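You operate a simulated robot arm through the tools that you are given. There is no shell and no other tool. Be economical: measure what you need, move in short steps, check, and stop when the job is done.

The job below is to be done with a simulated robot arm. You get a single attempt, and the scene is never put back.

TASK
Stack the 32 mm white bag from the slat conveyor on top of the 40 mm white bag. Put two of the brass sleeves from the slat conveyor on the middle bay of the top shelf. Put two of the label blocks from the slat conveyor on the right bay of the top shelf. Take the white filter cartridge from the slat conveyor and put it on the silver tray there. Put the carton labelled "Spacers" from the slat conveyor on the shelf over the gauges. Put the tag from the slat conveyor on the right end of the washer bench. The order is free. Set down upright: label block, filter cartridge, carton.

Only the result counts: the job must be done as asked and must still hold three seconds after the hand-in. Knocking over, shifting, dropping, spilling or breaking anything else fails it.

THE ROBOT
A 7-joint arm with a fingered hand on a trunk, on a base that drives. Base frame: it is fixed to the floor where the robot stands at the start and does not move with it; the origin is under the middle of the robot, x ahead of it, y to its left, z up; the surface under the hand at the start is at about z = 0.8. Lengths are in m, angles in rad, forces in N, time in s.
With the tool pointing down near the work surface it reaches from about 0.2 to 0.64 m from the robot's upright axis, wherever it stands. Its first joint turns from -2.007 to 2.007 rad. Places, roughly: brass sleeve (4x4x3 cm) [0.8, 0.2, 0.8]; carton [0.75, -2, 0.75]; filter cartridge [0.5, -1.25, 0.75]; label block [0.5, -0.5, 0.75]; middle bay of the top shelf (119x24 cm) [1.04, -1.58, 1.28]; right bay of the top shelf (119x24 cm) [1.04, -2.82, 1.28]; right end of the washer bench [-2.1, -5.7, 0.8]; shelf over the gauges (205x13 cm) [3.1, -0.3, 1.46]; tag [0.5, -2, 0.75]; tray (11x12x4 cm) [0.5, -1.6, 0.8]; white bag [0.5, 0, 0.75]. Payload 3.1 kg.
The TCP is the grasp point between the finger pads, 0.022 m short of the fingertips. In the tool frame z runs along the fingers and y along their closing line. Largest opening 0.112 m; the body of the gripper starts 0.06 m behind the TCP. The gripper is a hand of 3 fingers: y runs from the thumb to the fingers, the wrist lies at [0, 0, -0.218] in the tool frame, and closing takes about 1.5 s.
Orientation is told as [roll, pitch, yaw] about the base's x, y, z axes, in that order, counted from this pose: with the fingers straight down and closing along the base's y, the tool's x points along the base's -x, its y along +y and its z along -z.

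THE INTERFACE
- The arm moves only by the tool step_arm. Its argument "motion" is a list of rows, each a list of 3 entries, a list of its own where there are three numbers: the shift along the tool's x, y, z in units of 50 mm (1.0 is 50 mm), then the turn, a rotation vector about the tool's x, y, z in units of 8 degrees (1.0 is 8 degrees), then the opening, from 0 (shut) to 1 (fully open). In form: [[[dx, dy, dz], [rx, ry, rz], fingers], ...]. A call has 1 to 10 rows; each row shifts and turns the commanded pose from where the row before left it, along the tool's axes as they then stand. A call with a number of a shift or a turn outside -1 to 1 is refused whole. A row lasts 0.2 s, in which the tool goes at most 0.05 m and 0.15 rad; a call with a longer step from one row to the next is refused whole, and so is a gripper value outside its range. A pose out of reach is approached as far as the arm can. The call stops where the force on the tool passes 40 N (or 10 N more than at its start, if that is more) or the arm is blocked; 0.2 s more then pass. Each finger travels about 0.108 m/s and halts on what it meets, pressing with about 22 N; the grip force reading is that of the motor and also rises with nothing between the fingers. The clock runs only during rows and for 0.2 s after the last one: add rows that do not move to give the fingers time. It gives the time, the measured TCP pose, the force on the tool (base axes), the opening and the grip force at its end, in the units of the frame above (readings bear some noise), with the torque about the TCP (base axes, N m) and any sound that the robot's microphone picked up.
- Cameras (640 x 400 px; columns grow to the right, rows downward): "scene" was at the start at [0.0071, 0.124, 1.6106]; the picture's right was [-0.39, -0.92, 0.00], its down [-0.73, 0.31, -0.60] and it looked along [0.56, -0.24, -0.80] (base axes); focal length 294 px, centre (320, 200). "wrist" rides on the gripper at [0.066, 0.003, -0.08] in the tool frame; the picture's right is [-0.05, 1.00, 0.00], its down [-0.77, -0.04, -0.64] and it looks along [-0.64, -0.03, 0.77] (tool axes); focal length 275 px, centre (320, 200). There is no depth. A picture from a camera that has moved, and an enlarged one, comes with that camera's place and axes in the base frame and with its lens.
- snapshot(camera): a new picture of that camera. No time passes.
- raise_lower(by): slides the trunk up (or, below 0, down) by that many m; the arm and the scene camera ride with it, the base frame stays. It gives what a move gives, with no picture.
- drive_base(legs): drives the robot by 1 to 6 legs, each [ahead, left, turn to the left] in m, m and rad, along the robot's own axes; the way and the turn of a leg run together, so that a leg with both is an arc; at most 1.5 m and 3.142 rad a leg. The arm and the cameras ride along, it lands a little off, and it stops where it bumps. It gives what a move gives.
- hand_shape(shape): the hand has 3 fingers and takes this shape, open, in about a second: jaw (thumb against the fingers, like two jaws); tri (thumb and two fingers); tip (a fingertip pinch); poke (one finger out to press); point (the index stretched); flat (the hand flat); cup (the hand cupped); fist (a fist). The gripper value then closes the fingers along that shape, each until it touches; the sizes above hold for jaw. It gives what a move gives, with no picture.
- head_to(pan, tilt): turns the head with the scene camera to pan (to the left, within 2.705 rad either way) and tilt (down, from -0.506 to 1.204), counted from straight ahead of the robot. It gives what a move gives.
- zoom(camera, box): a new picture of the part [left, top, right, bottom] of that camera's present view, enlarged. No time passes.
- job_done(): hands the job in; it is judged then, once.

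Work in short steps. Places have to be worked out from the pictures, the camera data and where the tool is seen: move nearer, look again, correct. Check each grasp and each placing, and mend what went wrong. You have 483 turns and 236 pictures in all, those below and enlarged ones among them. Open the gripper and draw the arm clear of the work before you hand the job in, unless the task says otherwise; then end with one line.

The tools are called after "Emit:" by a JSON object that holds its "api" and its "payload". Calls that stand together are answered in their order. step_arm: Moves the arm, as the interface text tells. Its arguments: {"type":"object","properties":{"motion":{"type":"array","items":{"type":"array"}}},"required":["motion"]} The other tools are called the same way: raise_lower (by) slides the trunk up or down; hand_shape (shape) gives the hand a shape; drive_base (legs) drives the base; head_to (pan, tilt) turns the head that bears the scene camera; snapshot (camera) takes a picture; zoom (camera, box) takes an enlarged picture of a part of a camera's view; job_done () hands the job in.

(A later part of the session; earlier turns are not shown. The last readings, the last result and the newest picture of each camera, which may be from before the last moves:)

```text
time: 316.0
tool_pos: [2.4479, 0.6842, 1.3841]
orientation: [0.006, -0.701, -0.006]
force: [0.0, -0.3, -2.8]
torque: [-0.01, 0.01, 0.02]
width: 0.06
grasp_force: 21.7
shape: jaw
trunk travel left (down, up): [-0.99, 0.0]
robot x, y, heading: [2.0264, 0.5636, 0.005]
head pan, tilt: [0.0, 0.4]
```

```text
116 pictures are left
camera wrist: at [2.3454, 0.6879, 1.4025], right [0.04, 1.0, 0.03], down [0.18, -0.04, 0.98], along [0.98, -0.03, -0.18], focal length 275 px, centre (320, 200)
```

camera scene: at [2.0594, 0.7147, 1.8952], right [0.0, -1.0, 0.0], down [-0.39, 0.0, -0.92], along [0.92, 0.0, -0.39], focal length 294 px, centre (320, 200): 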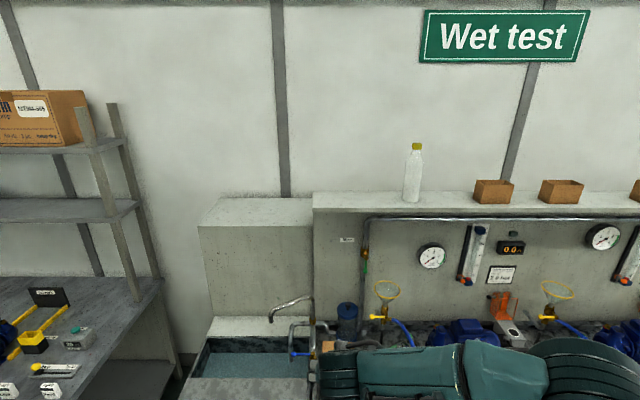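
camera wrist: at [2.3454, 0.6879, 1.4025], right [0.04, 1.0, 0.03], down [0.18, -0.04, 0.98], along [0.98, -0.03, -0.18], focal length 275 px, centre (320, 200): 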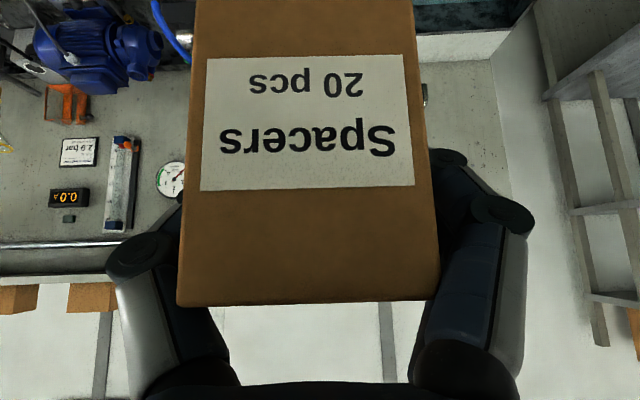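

Shelf front is x≈3.03, left end y≈0.74, bottle at y≈0.37; I target y≈0.57. I drive forward until near the counter.

Emit:
{"api": "drive_base", "payload": {"legs": [[0.25, 0, -0.005]]}}

Emit:
{"api": "drive_base", "payload": {"legs": [[0.08, 0, 0]]}}

```text
time: 317.8
tool_pos: [2.6936, 0.6817, 1.3832]
orientation: [0.005, -0.702, -0.01]
force: [-1.0, -0.6, -2.6]
torque: [0.01, 0.02, 0.0]
width: 0.0597
grasp_force: 21.7
shape: jaw
trunk travel left (down, up): [-0.99, 0.0]
robot x, y, heading: [2.2744, 0.5595, -0.005]
head pan, tilt: [0.0, 0.4]
```

```text
time: 319.0
tool_pos: [2.7755, 0.6819, 1.3814]
orientation: [0.006, -0.696, -0.01]
force: [1.4, 0.6, -2.4]
torque: [0.01, 0.05, 0.02]
width: 0.06
grasp_force: 22.3
shape: jaw
trunk travel left (down, up): [-0.99, 0.0]
robot x, y, heading: [2.3503, 0.5618, -0.006]
head pan, tilt: [0.0, 0.4]
stopped in leg 1: the robot was blocked; the commanded pose is now the measured one
```

Blocked at x≈2.35, good. I move the carton up, forward and to y≈0.57 in stages.

Emit:
{"api": "step_arm", "payload": {"motion": [[[-0.706, -0.56, -0.058], [0, 0, 0], 0.2], [[-0.706, -0.56, -0.058], [0, 0, 0], 0.2], [[-0.706, -0.56, -0.058], [0, 0, 0], 0.2], [[-0.706, -0.56, -0.058], [0, 0, 0], 0.2], [[0, 0, 0], [0, 0, 0], 0.2]]}}

Emit:
{"api": "step_arm", "payload": {"motion": [[[-0.7, 0, -0.058], [0, 0, 0], 0.2], [[-0.7, 0, -0.058], [0, 0, 0], 0.2], [[0, 0, 0], [0, 0, 0], 0.2]]}}

```text
time: 320.2
tool_pos: [2.8695, 0.5677, 1.4838]
orientation: [0.006, -0.7, -0.01]
force: [-0.1, 0.8, -2.6]
torque: [0.01, 0.01, 0.0]
width: 0.0598
grasp_force: 22.1
shape: jaw
trunk travel left (down, up): [-0.99, 0.0]
robot x, y, heading: [2.3493, 0.5575, -0.001]
head pan, tilt: [0.0, 0.4]
```

```text
time: 321.0
tool_pos: [2.9165, 0.566, 1.5328]
orientation: [0.006, -0.7, -0.009]
force: [-1.3, -0.2, -2.2]
torque: [-0.01, -0.02, 0.03]
width: 0.0596
grasp_force: 22.2
shape: jaw
trunk travel left (down, up): [-0.99, 0.0]
robot x, y, heading: [2.351, 0.56, -0.004]
head pan, tilt: [0.0, 0.4]
```

Emit:
{"api": "step_arm", "payload": {"motion": [[[-0.6, 0, 0.0], [0, 0, 0], 0.2], [[-0.65, 0, 0.55], [0, 0, 0], 0.2], [[-0.3, 0, 0.26], [0, 0, 0], 0.2], [[0, 0, 0], [0, 0, 0], 0.2]]}}

Emit:
{"api": "snapshot", "payload": {"camera": "scene"}}

Emit:
{"api": "snapshot", "payload": {"camera": "wrist"}}

```text
time: 322.0
tool_pos: [3.0021, 0.5676, 1.5512]
orientation: [0.007, -0.702, -0.011]
force: [0.1, -0.4, -3.6]
torque: [-0.01, 0.02, 0.02]
width: 0.0597
grasp_force: 21.5
shape: jaw
trunk travel left (down, up): [-0.99, 0.0]
robot x, y, heading: [2.3483, 0.557, -0.003]
head pan, tilt: [0.0, 0.4]
```

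```text
115 pictures are left
camera scene: at [2.3806, 0.7137, 1.8953], right [0.0, -1.0, 0.0], down [-0.39, 0.0, -0.92], along [0.92, 0.0, -0.39], focal length 294 px, centre (320, 200)
```

scene: 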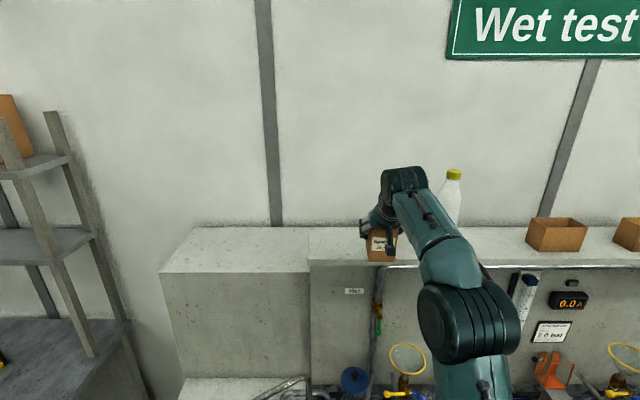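

```text
114 pictures are left
camera wrist: at [2.9004, 0.5717, 1.571], right [0.04, 1.0, 0.03], down [0.18, -0.04, 0.98], along [0.98, -0.04, -0.18], focal length 275 px, centre (320, 200)
```

wrist: 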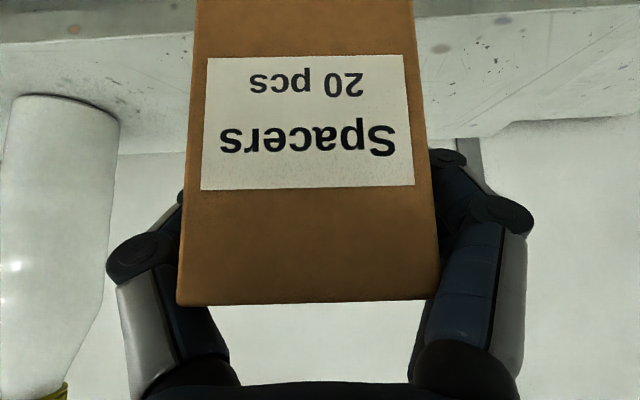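

Bottle is ~8 cm clear of the thumb. I push forward to about x=3.08.

Emit:
{"api": "step_arm", "payload": {"motion": [[[-0.6, 0, 0.52], [0, 0, 0], 0.2], [[-0.6, 0, 0.52], [0, 0, 0], 0.2], [[0, 0, 0], [0, 0, 0], 0.2]]}}

Emit:
{"api": "zoom", "payload": {"camera": "scene", "box": [300, 160, 480, 290]}}

```text
time: 322.8
tool_pos: [3.0464, 0.5578, 1.5399]
orientation: [0.007, -0.698, -0.014]
force: [-1.0, -0.7, -2.9]
torque: [0.03, 0.0, 0.01]
width: 0.0595
grasp_force: 22.1
shape: jaw
out of reach, approached as far as the arm can: row 2
trunk travel left (down, up): [-0.99, 0.0]
robot x, y, heading: [2.3475, 0.5608, -0.002]
head pan, tilt: [0.0, 0.4]
```

```text
3.08 times, centred on (390, 225) of scene
camera zoom: at [2.3784, 0.7094, 1.8957], right [0.0, -1.0, 0.0], down [-0.39, 0.0, -0.92], along [0.92, 0.0, -0.39], focal length 906 px, centre (105, 123)
```

zoom: 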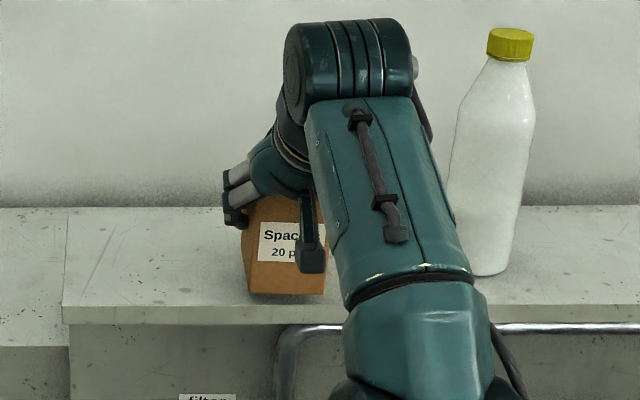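

Reach limit: x≈3.046. That puts the carton's centre over the shelf with ~1–2 cm front overhang; I'll set it down and then push it deeper. I lower with a forward bias.

Emit:
{"api": "step_arm", "payload": {"motion": [[[0.0, 0.1, 0.16], [0, 0, 0], 0.2], [[0.0, 0.05, 0.12], [0, 0, 0], 0.2], [[0, 0, 0], [0, 0, 0], 0.2]]}}

```text
time: 323.6
tool_pos: [3.0613, 0.5708, 1.5276]
orientation: [0.004, -0.7, -0.01]
force: [1.2, 0.1, -2.8]
torque: [0.01, 0.03, 0.01]
width: 0.0598
grasp_force: 22.2
shape: jaw
trunk travel left (down, up): [-0.99, 0.0]
robot x, y, heading: [2.3472, 0.5619, -0.007]
head pan, tilt: [0.0, 0.4]
```

Emit:
{"api": "step_arm", "payload": {"motion": [[[-0.1, 0, 0.16], [0, 0, 0], 0.2], [[0, 0, 0], [0, 0, 0], 0.2]]}}

Emit:
{"api": "step_arm", "payload": {"motion": [[[0.04, 0, 0.07], [0, 0, 0], 0.2], [[0.04, 0, 0.06], [0, 0, 0], 0.2], [[0, 0, 0], [0, 0, 0], 0.2]]}}

```text
time: 324.2
tool_pos: [3.0654, 0.5698, 1.5248]
orientation: [0.005, -0.704, -0.008]
force: [1.3, 1.5, 1.9]
torque: [-0.03, 0.07, 0.0]
width: 0.0597
grasp_force: 22.1
shape: jaw
trunk travel left (down, up): [-0.99, 0.0]
robot x, y, heading: [2.3479, 0.5589, -0.004]
head pan, tilt: [0.0, 0.4]
```

```text
time: 325.0
tool_pos: [3.0665, 0.5698, 1.5221]
orientation: [0.005, -0.711, -0.008]
force: [9.2, 0.5, 35.4]
torque: [-0.54, 0.74, 0.21]
width: 0.0594
grasp_force: 22.0
shape: jaw
trunk travel left (down, up): [-0.99, 0.0]
robot x, y, heading: [2.349, 0.5616, -0.007]
head pan, tilt: [0.0, 0.4]
```

In contact. I ease up slightly and check the position before releasing.

Emit:
{"api": "step_arm", "payload": {"motion": [[[-0.03, 0, -0.035], [0, 0, 0], 0.2], [[0, 0, 0], [0, 0, 0], 0.2]]}}

Emit:
{"api": "zoom", "payload": {"camera": "scene", "box": [300, 180, 440, 290]}}

Emit:
{"api": "snapshot", "payload": {"camera": "wrist"}}

```text
time: 325.6
tool_pos: [3.0664, 0.5704, 1.5224]
orientation: [0.006, -0.708, -0.008]
force: [6.8, 0.0, 31.4]
torque: [-0.43, 0.46, 0.21]
width: 0.0597
grasp_force: 22.4
shape: jaw
trunk travel left (down, up): [-0.99, 0.0]
robot x, y, heading: [2.3498, 0.56, -0.002]
head pan, tilt: [0.0, 0.4]
```

```text
3.64 times, centred on (370, 235) of scene
camera zoom: at [2.3766, 0.7139, 1.8954], right [0.0, -1.0, 0.0], down [-0.39, 0.0, -0.92], along [0.92, 0.0, -0.39], focal length 1070 px, centre (138, 73)
```

zoom: 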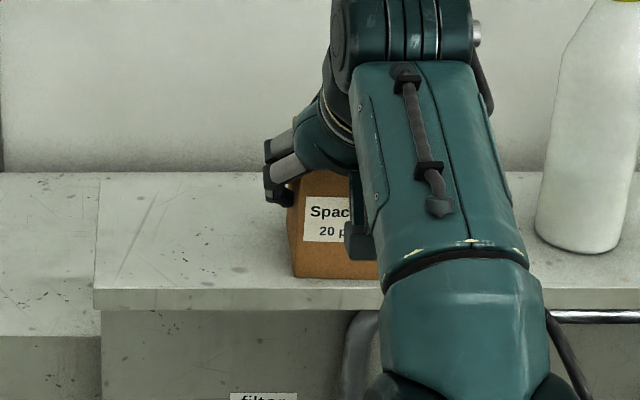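

```text
111 pictures are left
camera wrist: at [2.9636, 0.5744, 1.5406], right [0.04, 1.0, 0.03], down [0.17, -0.04, 0.98], along [0.98, -0.04, -0.17], focal length 275 px, centre (320, 200)
```

wrist: 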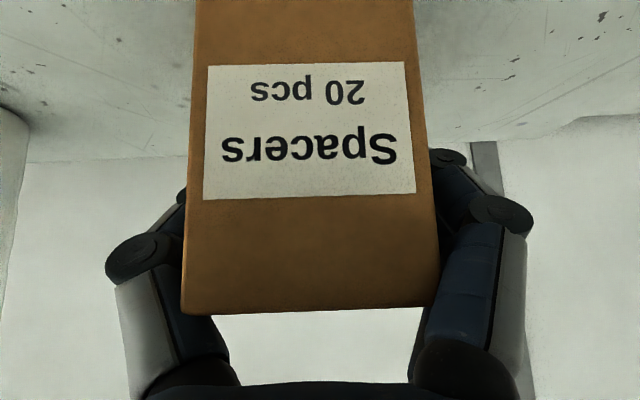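

The carton's front bottom edge is inside the shelf edge. I release and withdraw along the finger axis.

Emit:
{"api": "step_arm", "payload": {"motion": [[[-0.04, 0, -0.045], [0, 0, 0], 0.2], [[0, 0, 0], [0, 0, 0], 0.65], [[0, 0, 0], [0, 0, 0], 0.75], [[0, 0, 0], [0, 0, 0], 0.85], [[0, 0, 0], [0, 0, 0], 0.85], [[0.2, 0, -0.4], [0, 0, 0], 0.85], [[0.3, 0, -0.8], [0, 0, 0], 0.85], [[0.3, 0, -0.8], [0, 0, 0], 0.85]]}}

Emit:
{"api": "snapshot", "payload": {"camera": "wrist"}}

Emit:
{"api": "zoom", "payload": {"camera": "scene", "box": [300, 160, 480, 290]}}

```text
time: 327.4
tool_pos: [2.9726, 0.5688, 1.5737]
orientation: [0.005, -0.702, -0.009]
force: [0.1, -0.5, -1.2]
torque: [0.0, -0.02, -0.01]
width: 0.095
grasp_force: 0.0
shape: jaw
trunk travel left (down, up): [-0.99, 0.0]
robot x, y, heading: [2.3464, 0.5651, -0.006]
head pan, tilt: [0.0, 0.4]
```

```text
110 pictures are left
camera wrist: at [2.871, 0.5737, 1.5927], right [0.04, 1.0, 0.03], down [0.18, -0.04, 0.98], along [0.98, -0.04, -0.18], focal length 275 px, centre (320, 200)
```

wrist: 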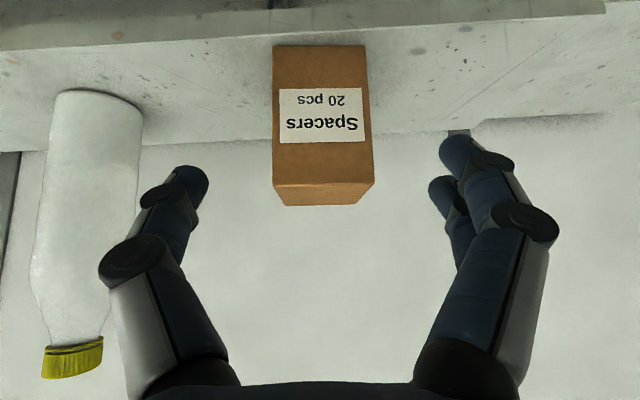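

```text
3.08 times, centred on (390, 225) of scene
camera zoom: at [2.3793, 0.7134, 1.8953], right [0.0, -1.0, 0.0], down [-0.39, 0.0, -0.92], along [0.92, 0.0, -0.39], focal length 906 px, centre (105, 123)
```

zoom: 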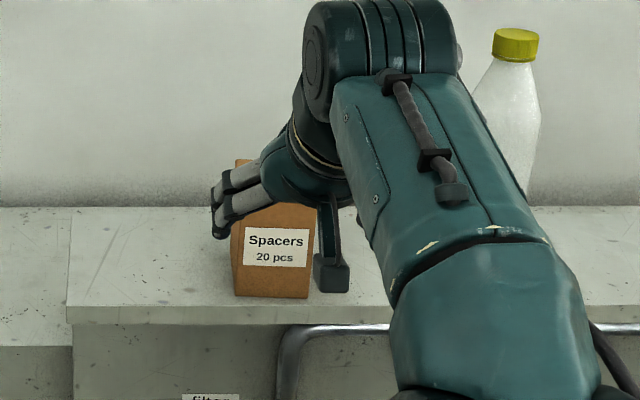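

The carton stands on the gauge shelf. I retract the arm and drive back the way I came.

Emit:
{"api": "step_arm", "payload": {"motion": [[[0.686, 0, -0.583], [0, 0, 0], 1], [[0.856, 0, -0.07], [0, 0, 0], 1], [[0.856, 0, -0.07], [0, 0, 0], 1], [[0.856, 0, -0.07], [0, 0, 0], 1], [[0.856, 0, -0.07], [0, 0, 0], 1], [[0.856, 0, -0.07], [0, 0, 0], 1], [[0.856, 0, -0.07], [0, 0, 0], 1]]}}

Emit:
{"api": "drive_base", "payload": {"legs": [[-0.37, 0, 0.005], [0, 1.5, 0], [0, 1.5, 0], [0, 1.5, 0], [0, 1.07, 0]]}}

```text
time: 329.0
tool_pos: [2.7173, 0.5707, 1.4235]
orientation: [0.007, -0.705, -0.013]
force: [0.3, -0.9, -0.5]
torque: [0.01, 0.0, -0.03]
width: 0.1121
grasp_force: 0.1
shape: jaw
trunk travel left (down, up): [-0.99, 0.0]
robot x, y, heading: [2.3487, 0.5607, -0.007]
head pan, tilt: [0.0, 0.4]
```

```text
time: 357.7
tool_pos: [2.3224, 6.1716, 1.4232]
orientation: [0.006, -0.703, 0.005]
force: [-0.2, -0.4, 0.0]
torque: [0.0, 0.02, 0.04]
width: 0.112
grasp_force: 0.1
shape: jaw
trunk travel left (down, up): [-0.99, 0.0]
robot x, y, heading: [1.9495, 6.1511, 0.01]
head pan, tilt: [0.0, 0.4]
```

Emit:
{"api": "drive_base", "payload": {"legs": [[-1.5, 0, -0.01], [-0.77, 0, 0], [0, -1.5, 0], [0, -1.5, 0]]}}

```text
time: 382.9
tool_pos: [0.0362, 3.1515, 1.4228]
orientation: [0.006, -0.702, -0.005]
force: [-0.3, -1.1, 0.3]
torque: [0.03, 0.0, 0.0]
width: 0.112
grasp_force: 0.0
shape: jaw
trunk travel left (down, up): [-0.99, 0.0]
robot x, y, heading: [-0.3319, 3.1354, 0.003]
head pan, tilt: [0.0, 0.4]
```

Emit:
{"api": "drive_base", "payload": {"legs": [[0, -1.5, 0], [0, -1.48, 0], [0.31, 0, 0]]}}

Emit:
{"api": "raise_lower", "payload": {"by": -0.24}}

Emit:
{"api": "head_to", "payload": {"pan": 0.0, "tilt": 0.95}}

Emit:
{"api": "snapshot", "payload": {"camera": "scene"}}

```text
time: 399.0
tool_pos: [0.3497, 0.1721, 1.4244]
orientation: [0.005, -0.702, -0.012]
force: [0.7, 0.5, 0.2]
torque: [0.0, -0.03, -0.02]
width: 0.1117
grasp_force: 0.1
shape: jaw
trunk travel left (down, up): [-0.99, 0.0]
robot x, y, heading: [-0.0213, 0.1617, -0.004]
head pan, tilt: [0.0, 0.4]
```

```text
time: 401.5
tool_pos: [0.3534, 0.172, 1.1834]
orientation: [0.006, -0.703, -0.011]
force: [0.5, 0.1, -0.2]
torque: [0.0, -0.02, 0.02]
width: 0.112
grasp_force: 0.0
shape: jaw
trunk travel left (down, up): [-0.75, 0.24]
robot x, y, heading: [-0.0187, 0.1598, -0.002]
head pan, tilt: [0.0, 0.4]
```

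```text
time: 402.4
tool_pos: [0.3527, 0.1707, 1.1832]
orientation: [0.005, -0.702, -0.011]
force: [-0.2, 0.7, -0.5]
torque: [0.0, 0.03, 0.04]
width: 0.1121
grasp_force: 0.0
shape: jaw
trunk travel left (down, up): [-0.75, 0.24]
robot x, y, heading: [-0.0173, 0.1636, -0.006]
head pan, tilt: [0.0, 0.949]
```

```text
108 pictures are left
camera scene: at [-0.0069, 0.3133, 1.6087], right [0.0, -1.0, 0.0], down [-0.81, 0.0, -0.58], along [0.58, 0.0, -0.81], focal length 294 px, centre (320, 200)
```

scene: 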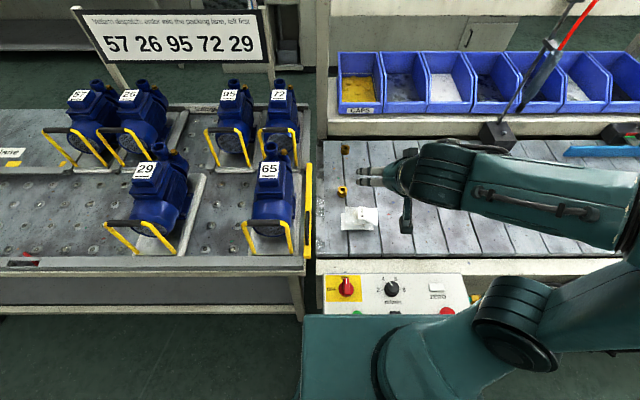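

S2 is at ≈(0.59, 0.233), but a straight 40° approach would put the wrist camera over the bag stack. I'll approach with yaw ≈1.3 so the camera passes at the -y side of the stack. First hover and yaw.

Emit:
{"api": "step_arm", "payload": {"motion": [[[-0.418, 0.08, 0.788], [0, 0, 0], 1], [[-0.418, 0.08, 0.788], [0, 0, 0], 1], [[-0.418, 0.08, 0.788], [0, 0, 0], 1], [[-0.418, 0.08, 0.788], [0, 0, 0], 1], [[-0.418, 0.08, 0.788], [0, 0, 0], 1]]}}

Emit:
{"api": "step_arm", "payload": {"motion": [[[0, 0, 0], [-0.605, 0, -0.717], 0.7], [[0, 0, 0], [-0.605, 0, -0.717], 0.7], [[0, 0, 0], [-0.605, 0, -0.717], 0.7], [[0, 0, 0], [-0.605, 0, -0.717], 0.7], [[0, 0, 0], [-0.605, 0, -0.717], 0.7], [[0, 0, 0], [-0.605, 0, -0.717], 0.7], [[0, 0, 0], [-0.605, 0, -0.717], 0.7], [[0, 0, 0], [-0.605, 0, -0.717], 0.7], [[0, 0, 0], [-0.605, 0, -0.717], 0.7], [[0, 0, 0], [-0.605, 0, -0.717], 0.7]]}}

Emit:
{"api": "snapshot", "payload": {"camera": "wrist"}}

Emit:
{"api": "zoom", "payload": {"camera": "scene", "box": [310, 120, 450, 240]}}

```text
time: 403.6
tool_pos: [0.5615, 0.1903, 1.0981]
orientation: [0.004, -0.7, -0.008]
force: [0.3, -0.9, 0.8]
torque: [0.0, 0.0, -0.01]
width: 0.1118
grasp_force: 0.0
shape: jaw
trunk travel left (down, up): [-0.75, 0.24]
robot x, y, heading: [-0.0166, 0.1623, 0.004]
head pan, tilt: [0.0, 0.949]
```

```text
time: 405.9
tool_pos: [0.5599, 0.1894, 1.1001]
orientation: [0.003, -0.703, 1.303]
force: [0.0, -0.5, -0.4]
torque: [0.03, -0.01, 0.01]
width: 0.0787
grasp_force: 0.0
shape: jaw
trunk travel left (down, up): [-0.75, 0.24]
robot x, y, heading: [-0.0166, 0.1608, -0.005]
head pan, tilt: [0.0, 0.949]
```

```text
107 pictures are left
camera wrist: at [0.53, 0.0928, 1.1182], right [-0.95, 0.3, 0.03], down [0.08, 0.16, 0.98], along [0.29, 0.94, -0.18], focal length 275 px, centre (320, 200)
```

wrist: 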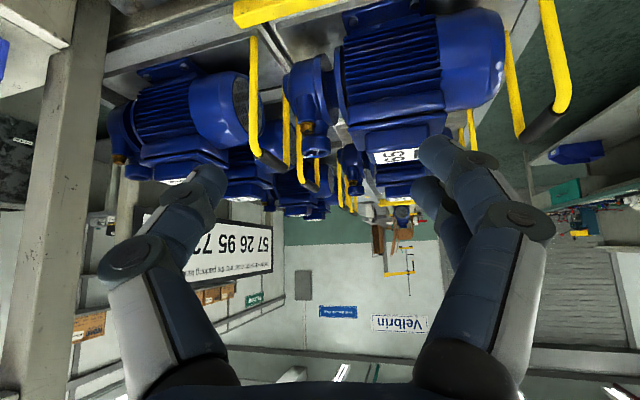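

```text
3.33 times, centred on (380, 180) of scene
camera zoom: at [-0.0059, 0.3131, 1.6087], right [0.0, -1.0, 0.0], down [-0.81, 0.0, -0.58], along [0.58, 0.0, -0.81], focal length 981 px, centre (120, 267)
```

zoom: 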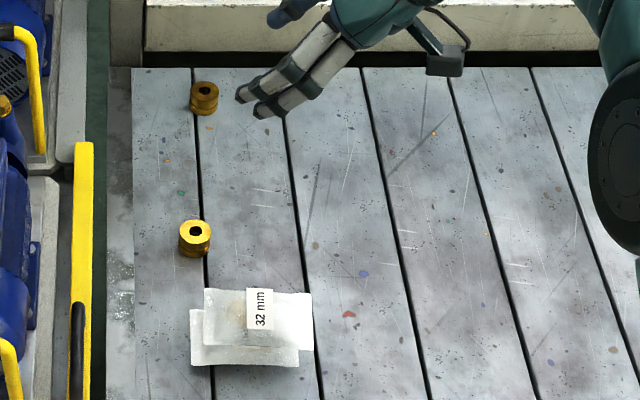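

S2 refined to (0.598, 0.236); bags' far edge is x≈0.52. I descend to hover z=0.90 over it.

Emit:
{"api": "step_arm", "payload": {"motion": [[[0.352, -0.094, 0.75], [0, 0, 0], 0.7], [[0.352, -0.094, 0.75], [0, 0, 0], 0.7], [[0.352, -0.094, 0.75], [0, 0, 0], 0.7], [[0.352, -0.094, 0.75], [0, 0, 0], 0.7], [[0.352, -0.094, 0.75], [0, 0, 0], 0.7]]}}

Emit:
{"api": "snapshot", "payload": {"camera": "wrist"}}

Emit:
{"api": "zoom", "payload": {"camera": "scene", "box": [310, 140, 430, 240]}}

```text
time: 407.1
tool_pos: [0.5966, 0.2366, 0.9002]
orientation: [0.002, -0.705, 1.301]
force: [0.0, -0.2, -0.5]
torque: [0.0, -0.01, 0.02]
width: 0.0786
grasp_force: 0.0
shape: jaw
trunk travel left (down, up): [-0.75, 0.24]
robot x, y, heading: [-0.0151, 0.1572, 0.001]
head pan, tilt: [0.0, 0.949]
```

```text
105 pictures are left
camera wrist: at [0.5664, 0.1403, 0.9178], right [-0.95, 0.3, 0.03], down [0.08, 0.16, 0.98], along [0.29, 0.94, -0.18], focal length 275 px, centre (320, 200)
```

wrist: 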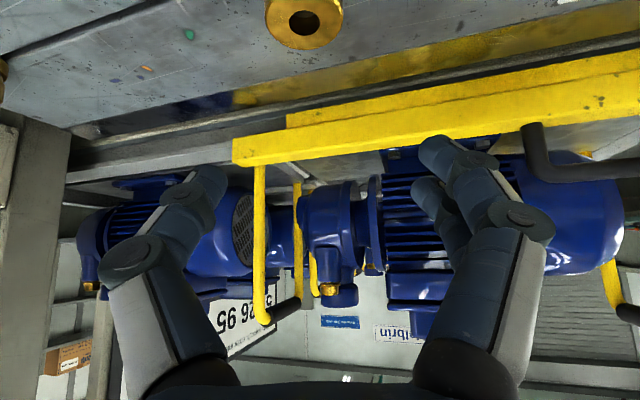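

```text
4.00 times, centred on (370, 190) of scene
camera zoom: at [-0.0051, 0.3141, 1.6086], right [0.0, -1.0, 0.0], down [-0.81, 0.0, -0.58], along [0.58, 0.0, -0.81], focal length 1177 px, centre (120, 240)
```

zoom: 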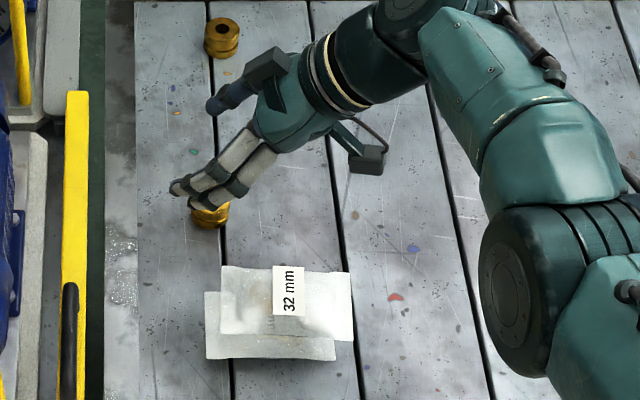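

S2 at (0.598, 0.232). I descend to z≈0.8265 and close.

Emit:
{"api": "step_arm", "payload": {"motion": [[[0.504, -0.03, 0.535], [0, 0, 0], 0.7], [[0.504, -0.03, 0.535], [0, 0, 0], 0.7], [[0, 0, 0], [0, 0, 0], 0.7]]}}

Emit:
{"api": "snapshot", "payload": {"camera": "wrist"}}

Emit:
{"api": "zoom", "payload": {"camera": "scene", "box": [310, 140, 430, 240]}}

```text
time: 407.9
tool_pos: [0.5941, 0.2364, 0.8876]
orientation: [0.004, -0.702, 1.3]
force: [-0.3, 0.6, 0.2]
torque: [-0.02, 0.01, 0.0]
width: 0.0787
grasp_force: 0.0
shape: jaw
out of reach, approached as far as the arm can: row 1, 2
trunk travel left (down, up): [-0.75, 0.24]
robot x, y, heading: [-0.0174, 0.1599, -0.0]
head pan, tilt: [0.0, 0.949]
```

```text
103 pictures are left
camera wrist: at [0.5651, 0.1398, 0.9074], right [-0.95, 0.3, 0.03], down [0.08, 0.16, 0.98], along [0.29, 0.94, -0.18], focal length 275 px, centre (320, 200)
```

wrist: 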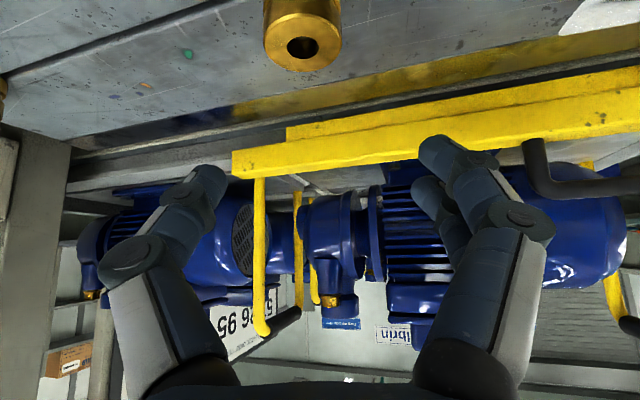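

```text
4.00 times, centred on (370, 190) of scene
camera zoom: at [-0.0066, 0.3134, 1.6086], right [0.0, -1.0, 0.0], down [-0.81, 0.0, -0.58], along [0.58, 0.0, -0.81], focal length 1177 px, centre (120, 240)
```

zoom: 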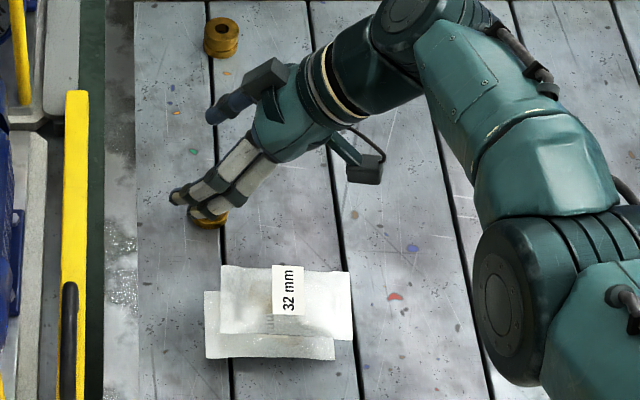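

Joint-limited here. I raise a little, shift the base 0.15 to the right so the wrist yaw is more natural, and come back over the sleeve.

Emit:
{"api": "step_arm", "payload": {"motion": [[[-0.32, 0, -0.38], [0, 0, 0], 0.7], [[-0.32, 0, -0.38], [0, 0, 0], 0.7]]}}

Emit:
{"api": "drive_base", "payload": {"legs": [[0.02, -0.15, 0]]}}

Emit:
{"api": "step_arm", "payload": {"motion": [[[-0.552, 0.2, 0.467], [0, 0, 0], 0.7], [[-0.552, 0.2, 0.467], [0, 0, 0], 0.7], [[-0.552, 0.2, 0.467], [0, 0, 0], 0.7], [[-0.552, 0.2, 0.467], [0, 0, 0], 0.7], [[0, 0, 0], [0, 0, 0], 0.7]]}}

Emit:
{"api": "snapshot", "payload": {"camera": "wrist"}}

```text
time: 408.4
tool_pos: [0.5953, 0.2374, 0.9377]
orientation: [0.001, -0.704, 1.301]
force: [-0.1, -0.6, -0.2]
torque: [-0.02, 0.01, -0.02]
width: 0.0787
grasp_force: 0.1
shape: jaw
trunk travel left (down, up): [-0.75, 0.24]
robot x, y, heading: [-0.0153, 0.1591, -0.005]
head pan, tilt: [0.0, 0.949]
```

```text
time: 409.8
tool_pos: [0.615, 0.0879, 0.9386]
orientation: [0.002, -0.704, 1.304]
force: [-0.3, -0.4, -0.8]
torque: [0.01, 0.0, -0.04]
width: 0.0788
grasp_force: 0.0
shape: jaw
trunk travel left (down, up): [-0.75, 0.24]
robot x, y, heading: [0.0007, 0.0076, -0.006]
head pan, tilt: [0.0, 0.949]
```

```text
time: 411.0
tool_pos: [0.6133, 0.2377, 0.9381]
orientation: [0.001, -0.705, 1.304]
force: [-0.3, -0.6, 0.0]
torque: [0.02, 0.0, -0.04]
width: 0.0787
grasp_force: 0.2
shape: jaw
trunk travel left (down, up): [-0.75, 0.24]
robot x, y, heading: [0.0025, 0.0096, 0.0]
head pan, tilt: [0.0, 0.949]
```

```text
101 pictures are left
camera wrist: at [0.5845, 0.1403, 0.9567], right [-0.95, 0.3, 0.03], down [0.08, 0.16, 0.98], along [0.29, 0.94, -0.18], focal length 275 px, centre (320, 200)
```

wrist: 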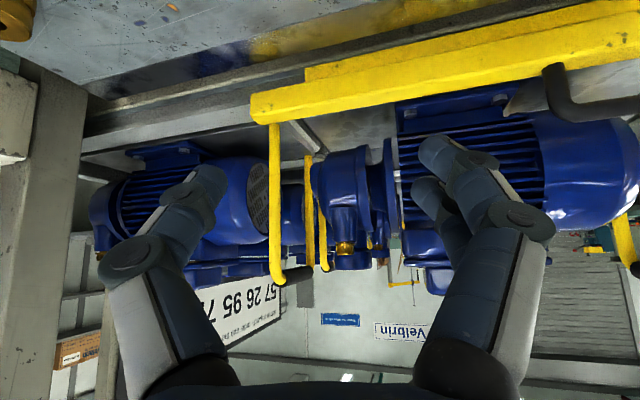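

Emit:
{"api": "step_arm", "payload": {"motion": [[[0.447, 0.13, 0.382], [0, 0, 0], 0.7], [[0.447, 0.13, 0.382], [0, 0, 0], 0.7], [[0, 0, 0], [0, 0, 0], 0.7]]}}

Emit:
{"api": "snapshot", "payload": {"camera": "wrist"}}

```text
time: 411.8
tool_pos: [0.5985, 0.2313, 0.8795]
orientation: [0.001, -0.703, 1.304]
force: [-0.3, 0.7, 0.7]
torque: [0.02, -0.02, -0.03]
width: 0.0787
grasp_force: 0.0
shape: jaw
trunk travel left (down, up): [-0.75, 0.24]
robot x, y, heading: [-0.0007, 0.0119, -0.004]
head pan, tilt: [0.0, 0.949]
```

```text
100 pictures are left
camera wrist: at [0.5691, 0.1342, 0.8983], right [-0.95, 0.3, 0.03], down [0.08, 0.16, 0.98], along [0.29, 0.94, -0.18], focal length 275 px, centre (320, 200)
```

wrist: 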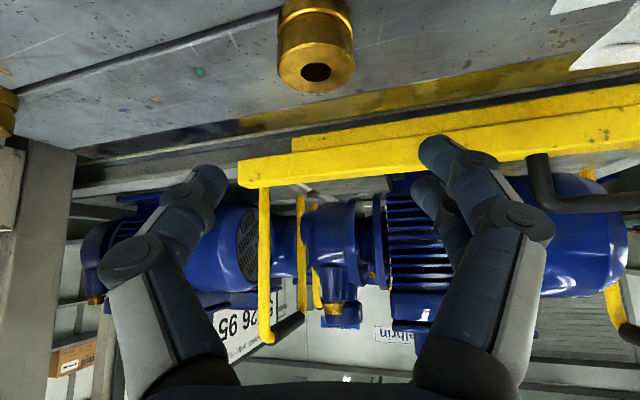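

Centred over S2. Down 5.3 cm, then close.

Emit:
{"api": "step_arm", "payload": {"motion": [[[0.342, 0, 0.405], [0, 0, 0], 0.7], [[0.342, 0, 0.395], [0, 0, 0], 0.7], [[0, 0, 0], [0, 0, 0], 0.7]]}}

Emit:
{"api": "zoom", "payload": {"camera": "scene", "box": [250, 140, 430, 260]}}

Emit:
{"api": "step_arm", "payload": {"motion": [[[0, 0, 0], [0, 0, 0], 0.4], [[0, 0, 0], [0, 0, 0], 0.1], [[0, 0, 0], [0, 0, 0], 0], [[0, 0, 0], [0, 0, 0], 0], [[0, 0, 0], [0, 0, 0], 0], [[0, 0, 0], [0, 0, 0], 0], [[0, 0, 0], [0, 0, 0], 0]]}}

Emit:
{"api": "snapshot", "payload": {"camera": "wrist"}}

```text
time: 412.6
tool_pos: [0.5992, 0.2315, 0.8267]
orientation: [0.0, -0.705, 1.304]
force: [-0.4, 0.0, -0.6]
torque: [0.02, 0.02, 0.02]
width: 0.0784
grasp_force: 0.1
shape: jaw
trunk travel left (down, up): [-0.75, 0.24]
robot x, y, heading: [-0.0016, 0.0073, -0.003]
head pan, tilt: [0.0, 0.949]
```

```text
3.33 times, centred on (340, 200) of scene
camera zoom: at [0.0121, 0.1631, 1.6087], right [0.0, -1.0, 0.0], down [-0.81, 0.0, -0.58], along [0.58, 0.0, -0.81], focal length 981 px, centre (253, 200)
```

zoom: 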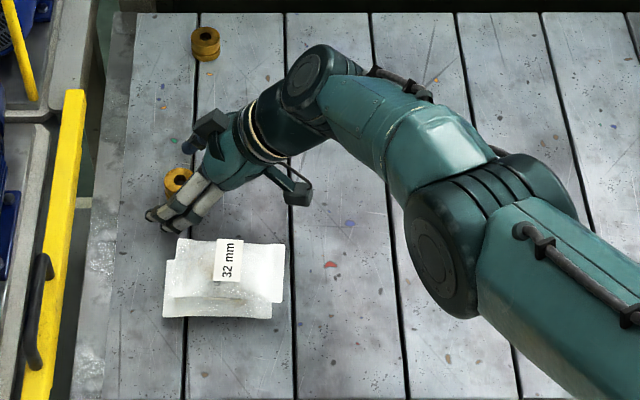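

```text
time: 414.2
tool_pos: [0.5999, 0.2321, 0.827]
orientation: [-0.001, -0.704, 1.305]
force: [1.1, 0.0, 2.4]
torque: [-0.01, 0.01, 0.0]
width: 0.0223
grasp_force: 22.8
shape: jaw
trunk travel left (down, up): [-0.75, 0.24]
robot x, y, heading: [-0.0035, 0.0132, -0.003]
head pan, tilt: [0.0, 0.949]
```

```text
98 pictures are left
camera wrist: at [0.5697, 0.1345, 0.8459], right [-0.95, 0.3, 0.03], down [0.08, 0.16, 0.98], along [0.29, 0.94, -0.18], focal length 275 px, centre (320, 200)
```

wrist: 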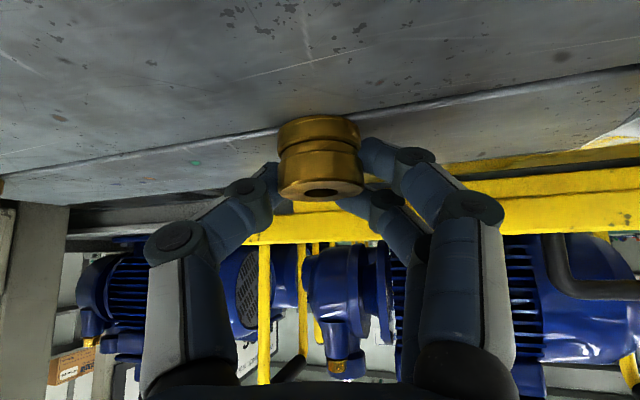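

Gripped well. I lift, yaw back, raise the trunk, then drive to the middle bay.

Emit:
{"api": "step_arm", "payload": {"motion": [[[-0.26, 0, -0.31], [0, 0, 0], 0], [[-0.52, 0, -0.62], [0, 0, 0], 0], [[-0.52, 0, -0.62], [0, 0, 0], 0], [[-0.52, 0, -0.62], [0, 0, 0], 0], [[0, 0, 0], [0.605, 0, 0.717], 0], [[0, 0, 0], [0.605, 0, 0.717], 0], [[0, 0, 0], [0.605, 0, 0.717], 0], [[0, 0, 0], [0.605, 0, 0.717], 0], [[0, 0, 0], [0.605, 0, 0.717], 0]]}}

Emit:
{"api": "step_arm", "payload": {"motion": [[[0, 0, 0], [0.605, 0, 0.717], 0], [[0, 0, 0], [0.605, 0, 0.717], 0], [[0, 0, 0], [0.605, 0, 0.717], 0], [[0, 0, 0], [0.605, 0, 0.717], 0], [[0, 0, 0], [0.605, 0, 0.717], 0]]}}

Emit:
{"api": "step_arm", "payload": {"motion": [[[0.35, -0.6, -0.7], [0, 0, 0], 0], [[0.35, -0.6, -0.7], [0, 0, 0], 0], [[0.35, -0.6, -0.7], [0, 0, 0], 0], [[0.35, -0.6, -0.7], [0, 0, 0], 0], [[0.35, -0.6, -0.7], [0, 0, 0], 0], [[0.35, -0.6, -0.7], [0, 0, 0], 0]]}}

Emit:
{"api": "snapshot", "payload": {"camera": "wrist"}}

```text
time: 416.2
tool_pos: [0.5987, 0.232, 0.9681]
orientation: [0.002, -0.705, 0.649]
force: [-0.5, 0.1, -0.4]
torque: [-0.01, 0.01, -0.01]
width: 0.021
grasp_force: 22.1
shape: jaw
trunk travel left (down, up): [-0.75, 0.24]
robot x, y, heading: [0.0007, 0.0099, -0.002]
head pan, tilt: [0.0, 0.949]
```

```text
time: 417.4
tool_pos: [0.5996, 0.2312, 0.9685]
orientation: [0.005, -0.701, -0.011]
force: [-1.2, 0.4, -0.5]
torque: [-0.02, 0.01, -0.03]
width: 0.0205
grasp_force: 22.1
shape: jaw
trunk travel left (down, up): [-0.75, 0.24]
robot x, y, heading: [-0.0018, 0.0134, 0.0]
head pan, tilt: [0.0, 0.949]
```

```text
time: 418.8
tool_pos: [0.3795, 0.0502, 1.0617]
orientation: [0.008, -0.702, -0.011]
force: [0.5, 0.0, -1.0]
torque: [-0.01, 0.01, 0.04]
width: 0.0203
grasp_force: 22.0
shape: jaw
trunk travel left (down, up): [-0.75, 0.24]
robot x, y, heading: [-0.0054, 0.0091, -0.002]
head pan, tilt: [0.0, 0.949]
```

```text
97 pictures are left
camera wrist: at [0.2781, 0.0549, 1.0813], right [0.04, 1.0, 0.04], down [0.18, -0.04, 0.98], along [0.98, -0.03, -0.18], focal length 275 px, centre (320, 200)
```

wrist: 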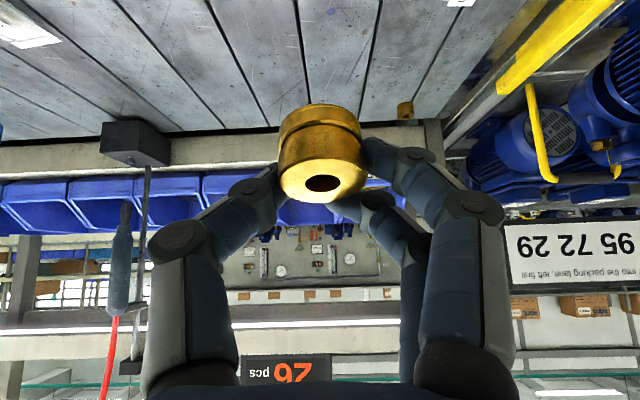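

The sleeve seems to have tipped a little in the grip; I zoom in.

Emit:
{"api": "zoom", "payload": {"camera": "wrist", "box": [220, 80, 440, 230]}}

```text
2.67 times, centred on (330, 155) of wrist
camera zoom: at [0.2781, 0.0549, 1.0813], right [0.04, 1.0, 0.04], down [0.18, -0.04, 0.98], along [0.98, -0.03, -0.18], focal length 734 px, centre (293, 320)
```

zoom: 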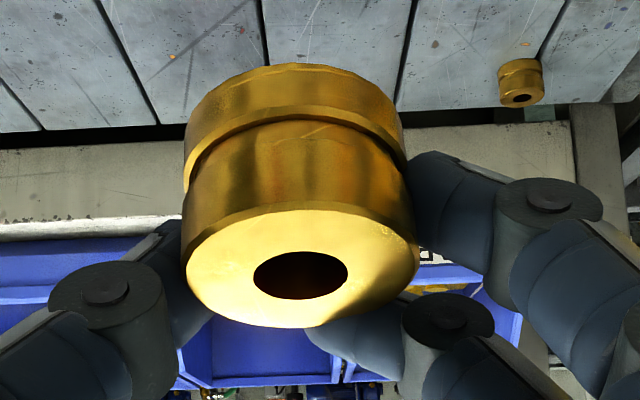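

The sleeve has tipped ~20° (gripped past its widest point). I'll set it down on the free belt area here and regrasp a bit further back.

Emit:
{"api": "step_arm", "payload": {"motion": [[[-0.36, 0, 0.75], [0, 0, 0], 0], [[0.1, 0, 0.9], [0, 0, 0], 0], [[0.5, 0, 0.6], [0, 0, 0], 0], [[0.5, 0, 0.6], [0, 0, 0], 0], [[0.5, 0, 0.6], [0, 0, 0], 0]]}}

```text
time: 420.0
tool_pos: [0.4466, 0.0523, 0.8884]
orientation: [0.006, -0.699, -0.009]
force: [-0.6, 0.0, 0.9]
torque: [0.0, 0.01, 0.04]
width: 0.0196
grasp_force: 21.7
shape: jaw
trunk travel left (down, up): [-0.75, 0.24]
robot x, y, heading: [-0.0027, 0.0097, -0.004]
head pan, tilt: [0.0, 0.949]
```

Emit:
{"api": "step_arm", "payload": {"motion": [[[0.3, 0, 0.36], [0, 0, 0], 0], [[0.22, 0, 0.26], [0, 0, 0], 0], [[0, 0, 0], [0, 0, 0], 0]]}}

Emit:
{"api": "step_arm", "payload": {"motion": [[[0.065, 0, 0.076], [0, 0, 0], 0], [[0.065, 0, 0.076], [0, 0, 0], 0], [[0, 0, 0], [0, 0, 0], 0]]}}

Emit:
{"api": "snapshot", "payload": {"camera": "wrist"}}

```text
time: 420.8
tool_pos: [0.4447, 0.052, 0.848]
orientation: [0.005, -0.701, -0.007]
force: [-0.3, 0.2, -0.4]
torque: [0.01, 0.02, 0.01]
width: 0.0193
grasp_force: 22.1
shape: jaw
trunk travel left (down, up): [-0.75, 0.24]
robot x, y, heading: [-0.0017, 0.0099, -0.003]
head pan, tilt: [0.0, 0.949]
```

```text
time: 421.6
tool_pos: [0.4445, 0.0511, 0.8389]
orientation: [0.005, -0.701, -0.008]
force: [0.2, -0.7, -0.7]
torque: [0.01, -0.01, -0.01]
width: 0.0195
grasp_force: 22.3
shape: jaw
trunk travel left (down, up): [-0.75, 0.24]
robot x, y, heading: [-0.0016, 0.0092, 0.001]
head pan, tilt: [0.0, 0.949]
```

```text
95 pictures are left
camera wrist: at [0.3437, 0.0567, 0.8574], right [0.04, 1.0, 0.03], down [0.18, -0.04, 0.98], along [0.98, -0.03, -0.18], focal length 275 px, centre (320, 200)
```

wrist: 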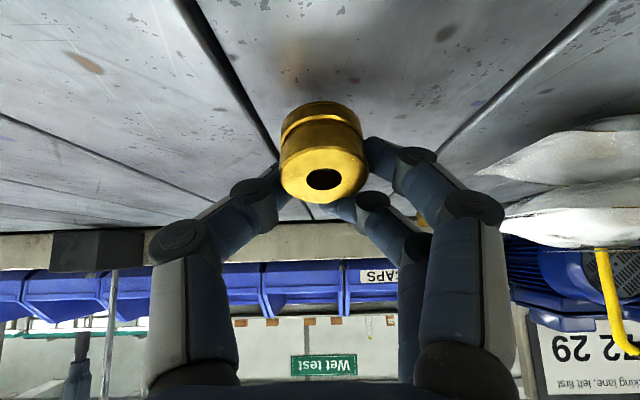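

Still above the belt. I continue down in small steps until it stands.

Emit:
{"api": "step_arm", "payload": {"motion": [[[0.052, 0, 0.061], [0, 0, 0], 0], [[0.052, 0, 0.061], [0, 0, 0], 0], [[0, 0, 0], [0, 0, 0], 0]]}}

Emit:
{"api": "snapshot", "payload": {"camera": "wrist"}}

```text
time: 422.4
tool_pos: [0.4466, 0.0533, 0.8314]
orientation: [0.009, -0.704, -0.011]
force: [2.7, 0.1, 7.8]
torque: [0.02, 0.02, 0.01]
width: 0.0198
grasp_force: 21.8
shape: jaw
trunk travel left (down, up): [-0.75, 0.24]
robot x, y, heading: [-0.0032, 0.0114, -0.005]
head pan, tilt: [0.0, 0.949]
```

```text
94 pictures are left
camera wrist: at [0.344, 0.057, 0.8501], right [0.04, 1.0, 0.04], down [0.18, -0.04, 0.98], along [0.98, -0.03, -0.18], focal length 275 px, centre (320, 200)
```

wrist: 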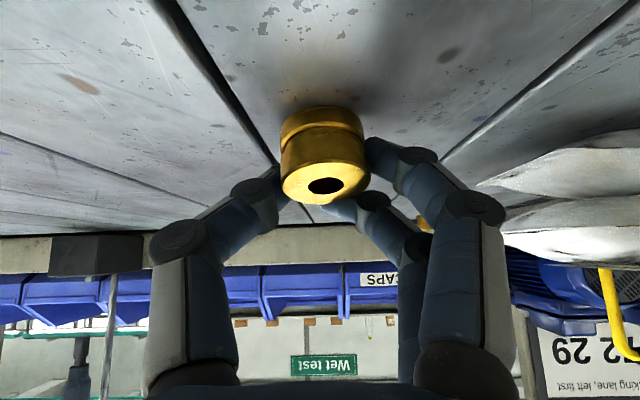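

Contact has begun turning it upright. I press 3 mm more and release.

Emit:
{"api": "step_arm", "payload": {"motion": [[[0.04, 0, 0.045], [0, 0, 0], 0], [[0, 0, 0], [0, 0, 0], 0.3], [[0, 0, 0], [0, 0, 0], 0.5], [[0, 0, 0], [0, 0, 0], 0.7], [[0, 0, 0], [0, 0, 0], 0.7]]}}

Emit:
{"api": "snapshot", "payload": {"camera": "wrist"}}

```text
time: 423.6
tool_pos: [0.4465, 0.0519, 0.8281]
orientation: [0.007, -0.699, -0.009]
force: [-0.9, -0.5, -0.2]
torque: [0.01, 0.03, -0.01]
width: 0.078
grasp_force: 0.1
shape: jaw
trunk travel left (down, up): [-0.75, 0.24]
robot x, y, heading: [-0.001, 0.0146, -0.005]
head pan, tilt: [0.0, 0.949]
```

```text
93 pictures are left
camera wrist: at [0.3438, 0.057, 0.8467], right [0.04, 1.0, 0.03], down [0.18, -0.04, 0.98], along [0.98, -0.03, -0.18], focal length 275 px, centre (320, 200)
```

wrist: 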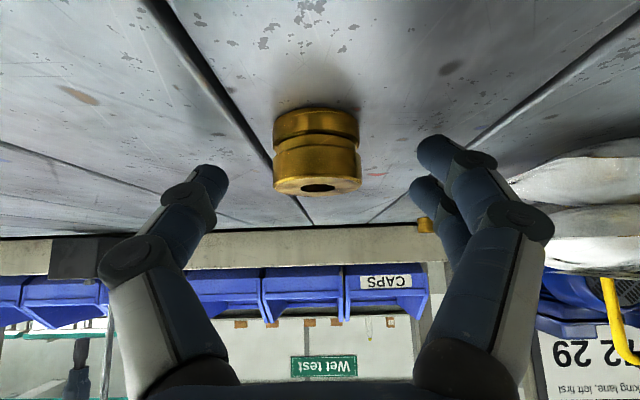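

It stands upright again, ~4 mm behind the TCP. I shift the hand back 9 mm and regrasp.

Emit:
{"api": "step_arm", "payload": {"motion": [[[0.137, 0.02, -0.116], [0, 0, 0], 0.7], [[0, 0, 0], [0, 0, 0], 0.7], [[0, 0, 0], [0, 0, 0], 0.4], [[0, 0, 0], [0, 0, 0], 0.1], [[0, 0, 0], [0, 0, 0], 0], [[0, 0, 0], [0, 0, 0], 0], [[0, 0, 0], [0, 0, 0], 0], [[0, 0, 0], [0, 0, 0], 0], [[0, 0, 0], [0, 0, 0], 0]]}}

Emit:
{"api": "snapshot", "payload": {"camera": "wrist"}}

```text
time: 425.6
tool_pos: [0.4373, 0.053, 0.8281]
orientation: [0.004, -0.701, -0.009]
force: [-0.5, -0.3, 1.1]
torque: [0.01, -0.05, 0.0]
width: 0.0245
grasp_force: 21.8
shape: jaw
trunk travel left (down, up): [-0.75, 0.24]
robot x, y, heading: [-0.0008, 0.0108, 0.001]
head pan, tilt: [0.0, 0.949]
```

```text
92 pictures are left
camera wrist: at [0.335, 0.0578, 0.847], right [0.04, 1.0, 0.03], down [0.18, -0.04, 0.98], along [0.98, -0.03, -0.18], focal length 275 px, centre (320, 200)
```

wrist: 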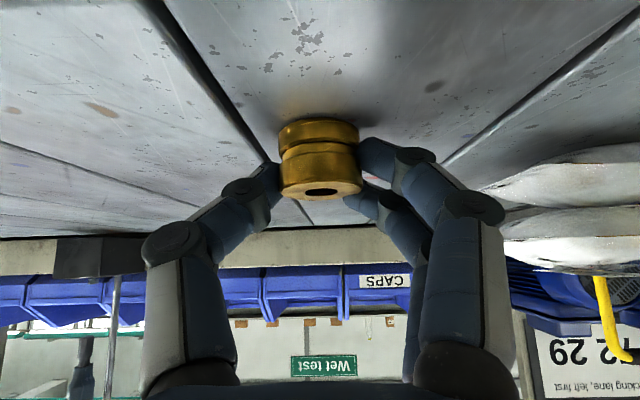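

Width 24.5 mm, closer to the full diameter. I lift and check for tipping.

Emit:
{"api": "step_arm", "payload": {"motion": [[[-0.26, 0, -0.31], [0, 0, 0], 0], [[-0.52, 0, -0.62], [0, 0, 0], 0], [[-0.52, 0, -0.62], [0, 0, 0], 0], [[0, 0, 0], [0, 0, 0], 0], [[0, 0, 0], [0, 0, 0], 0]]}}

Emit:
{"api": "snapshot", "payload": {"camera": "wrist"}}

```text
time: 426.8
tool_pos: [0.4375, 0.051, 0.9279]
orientation: [0.006, -0.7, -0.008]
force: [-0.8, -0.3, -0.7]
torque: [-0.02, 0.0, -0.01]
width: 0.0239
grasp_force: 22.1
shape: jaw
trunk travel left (down, up): [-0.75, 0.24]
robot x, y, heading: [-0.0012, 0.006, 0.001]
head pan, tilt: [0.0, 0.949]
```

```text
91 pictures are left
camera wrist: at [0.3348, 0.0564, 0.9481], right [0.04, 1.0, 0.03], down [0.18, -0.04, 0.98], along [0.98, -0.03, -0.18], focal length 275 px, centre (320, 200)
```

wrist: 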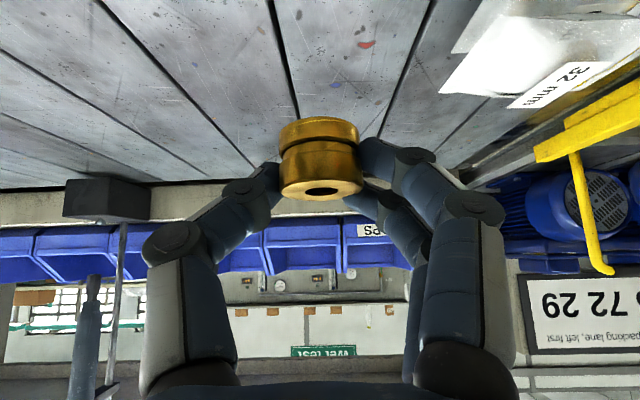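

Stable. I retract, drive to the middle bay (y≈-2.03), and raise the trunk.

Emit:
{"api": "step_arm", "payload": {"motion": [[[0.1, -0.2, -0.8], [0, 0, 0], 0], [[0.1, -0.2, -0.8], [0, 0, 0], 0], [[0, -0.2, -0.5], [0, 0, 0], 0]]}}

Emit:
{"api": "drive_base", "payload": {"legs": [[-0.3, 0, 0], [0, -1.5, 0], [0, -0.54, 0]]}}

Emit:
{"api": "raise_lower", "payload": {"by": 0.24}}

Emit:
{"api": "snapshot", "payload": {"camera": "wrist"}}

```text
time: 427.6
tool_pos: [0.3602, 0.021, 1.004]
orientation: [0.004, -0.703, -0.01]
force: [0.4, -0.9, 0.4]
torque: [-0.01, -0.01, -0.02]
width: 0.0239
grasp_force: 22.5
shape: jaw
trunk travel left (down, up): [-0.75, 0.24]
robot x, y, heading: [0.0021, 0.0096, 0.001]
head pan, tilt: [0.0, 0.949]
```

```text
time: 439.5
tool_pos: [0.0577, -2.025, 1.0019]
orientation: [0.004, -0.7, -0.004]
force: [-0.3, 0.2, -0.6]
torque: [0.0, 0.0, 0.0]
width: 0.0239
grasp_force: 21.9
shape: jaw
trunk travel left (down, up): [-0.75, 0.24]
robot x, y, heading: [-0.3037, -2.037, -0.001]
head pan, tilt: [0.0, 0.949]
```

```text
time: 442.0
tool_pos: [0.0555, -2.0242, 1.2427]
orientation: [0.006, -0.702, -0.005]
force: [-0.2, -0.4, -0.8]
torque: [0.0, -0.01, -0.01]
width: 0.0241
grasp_force: 21.8
shape: jaw
trunk travel left (down, up): [-0.99, 0.0]
robot x, y, heading: [-0.3025, -2.0348, 0.002]
head pan, tilt: [0.0, 0.949]
```

```text
90 pictures are left
camera wrist: at [-0.0463, -2.0201, 1.261], right [0.04, 1.0, 0.03], down [0.18, -0.04, 0.98], along [0.98, -0.03, -0.18], focal length 275 px, centre (320, 200)
```

wrist: 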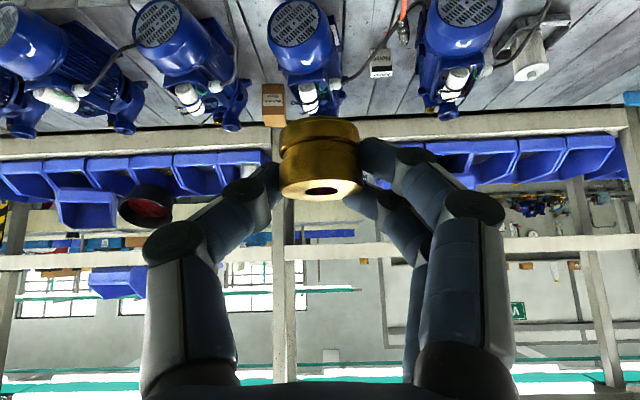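

Emit:
{"api": "drive_base", "payload": {"legs": [[0.4, 0, 0], [0.07, 0, 0]]}}

Emit:
{"api": "step_arm", "payload": {"motion": [[[-0.8, 0, 0.1], [0, 0, 0], 0], [[-0.8, 0, 0.1], [0, 0, 0], 0], [[-0.8, 0, 0.1], [0, 0, 0], 0], [[-0.8, 0, 0.1], [0, 0, 0], 0], [[0, 0, 0], [0, 0, 0], 0]]}}

```text
time: 444.6
tool_pos: [0.4529, -2.0241, 1.2413]
orientation: [0.005, -0.7, -0.009]
force: [1.2, 0.5, -0.4]
torque: [0.02, 0.03, -0.02]
width: 0.0241
grasp_force: 21.9
shape: jaw
trunk travel left (down, up): [-0.99, 0.0]
robot x, y, heading: [0.0929, -2.0381, -0.001]
head pan, tilt: [0.0, 0.949]
stopped in leg 1: the robot was blocked; the commanded pose is now the measured one
```

```text
time: 445.8
tool_pos: [0.5852, -2.0244, 1.3313]
orientation: [0.008, -0.702, -0.009]
force: [-0.3, 0.0, -0.8]
torque: [0.0, 0.01, -0.01]
width: 0.0242
grasp_force: 22.2
shape: jaw
trunk travel left (down, up): [-0.99, 0.0]
robot x, y, heading: [0.089, -2.0334, -0.003]
head pan, tilt: [0.0, 0.949]
```

Blocked earlier here (x≈0.09). I look at what's in front of the base, then use y≈-1.93 where 0.165 was reachable.

Emit:
{"api": "head_to", "payload": {"pan": 0.7, "tilt": 1.1}}

Emit:
{"api": "snapshot", "payload": {"camera": "scene"}}

```text
time: 446.9
tool_pos: [0.5858, -2.0238, 1.3308]
orientation: [0.005, -0.699, -0.009]
force: [0.8, 0.7, 0.1]
torque: [0.04, -0.01, -0.02]
width: 0.0239
grasp_force: 22.3
shape: jaw
trunk travel left (down, up): [-0.99, 0.0]
robot x, y, heading: [0.0891, -2.036, 0.001]
head pan, tilt: [0.7, 1.1]
```

```text
89 pictures are left
camera scene: at [0.0773, -1.8421, 1.8384], right [0.64, -0.77, 0.0], down [-0.68, -0.57, -0.45], along [0.35, 0.29, -0.89], focal length 294 px, centre (320, 200)
```

scene: 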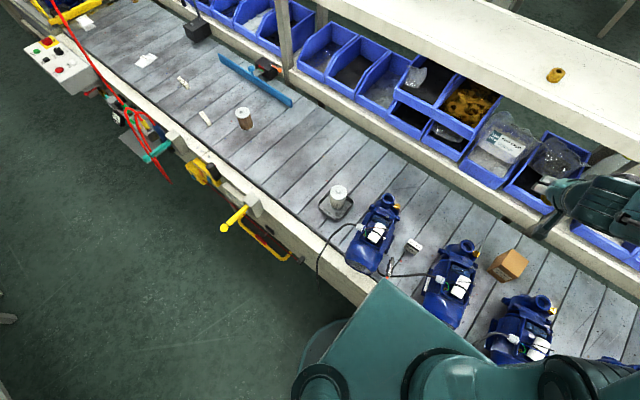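

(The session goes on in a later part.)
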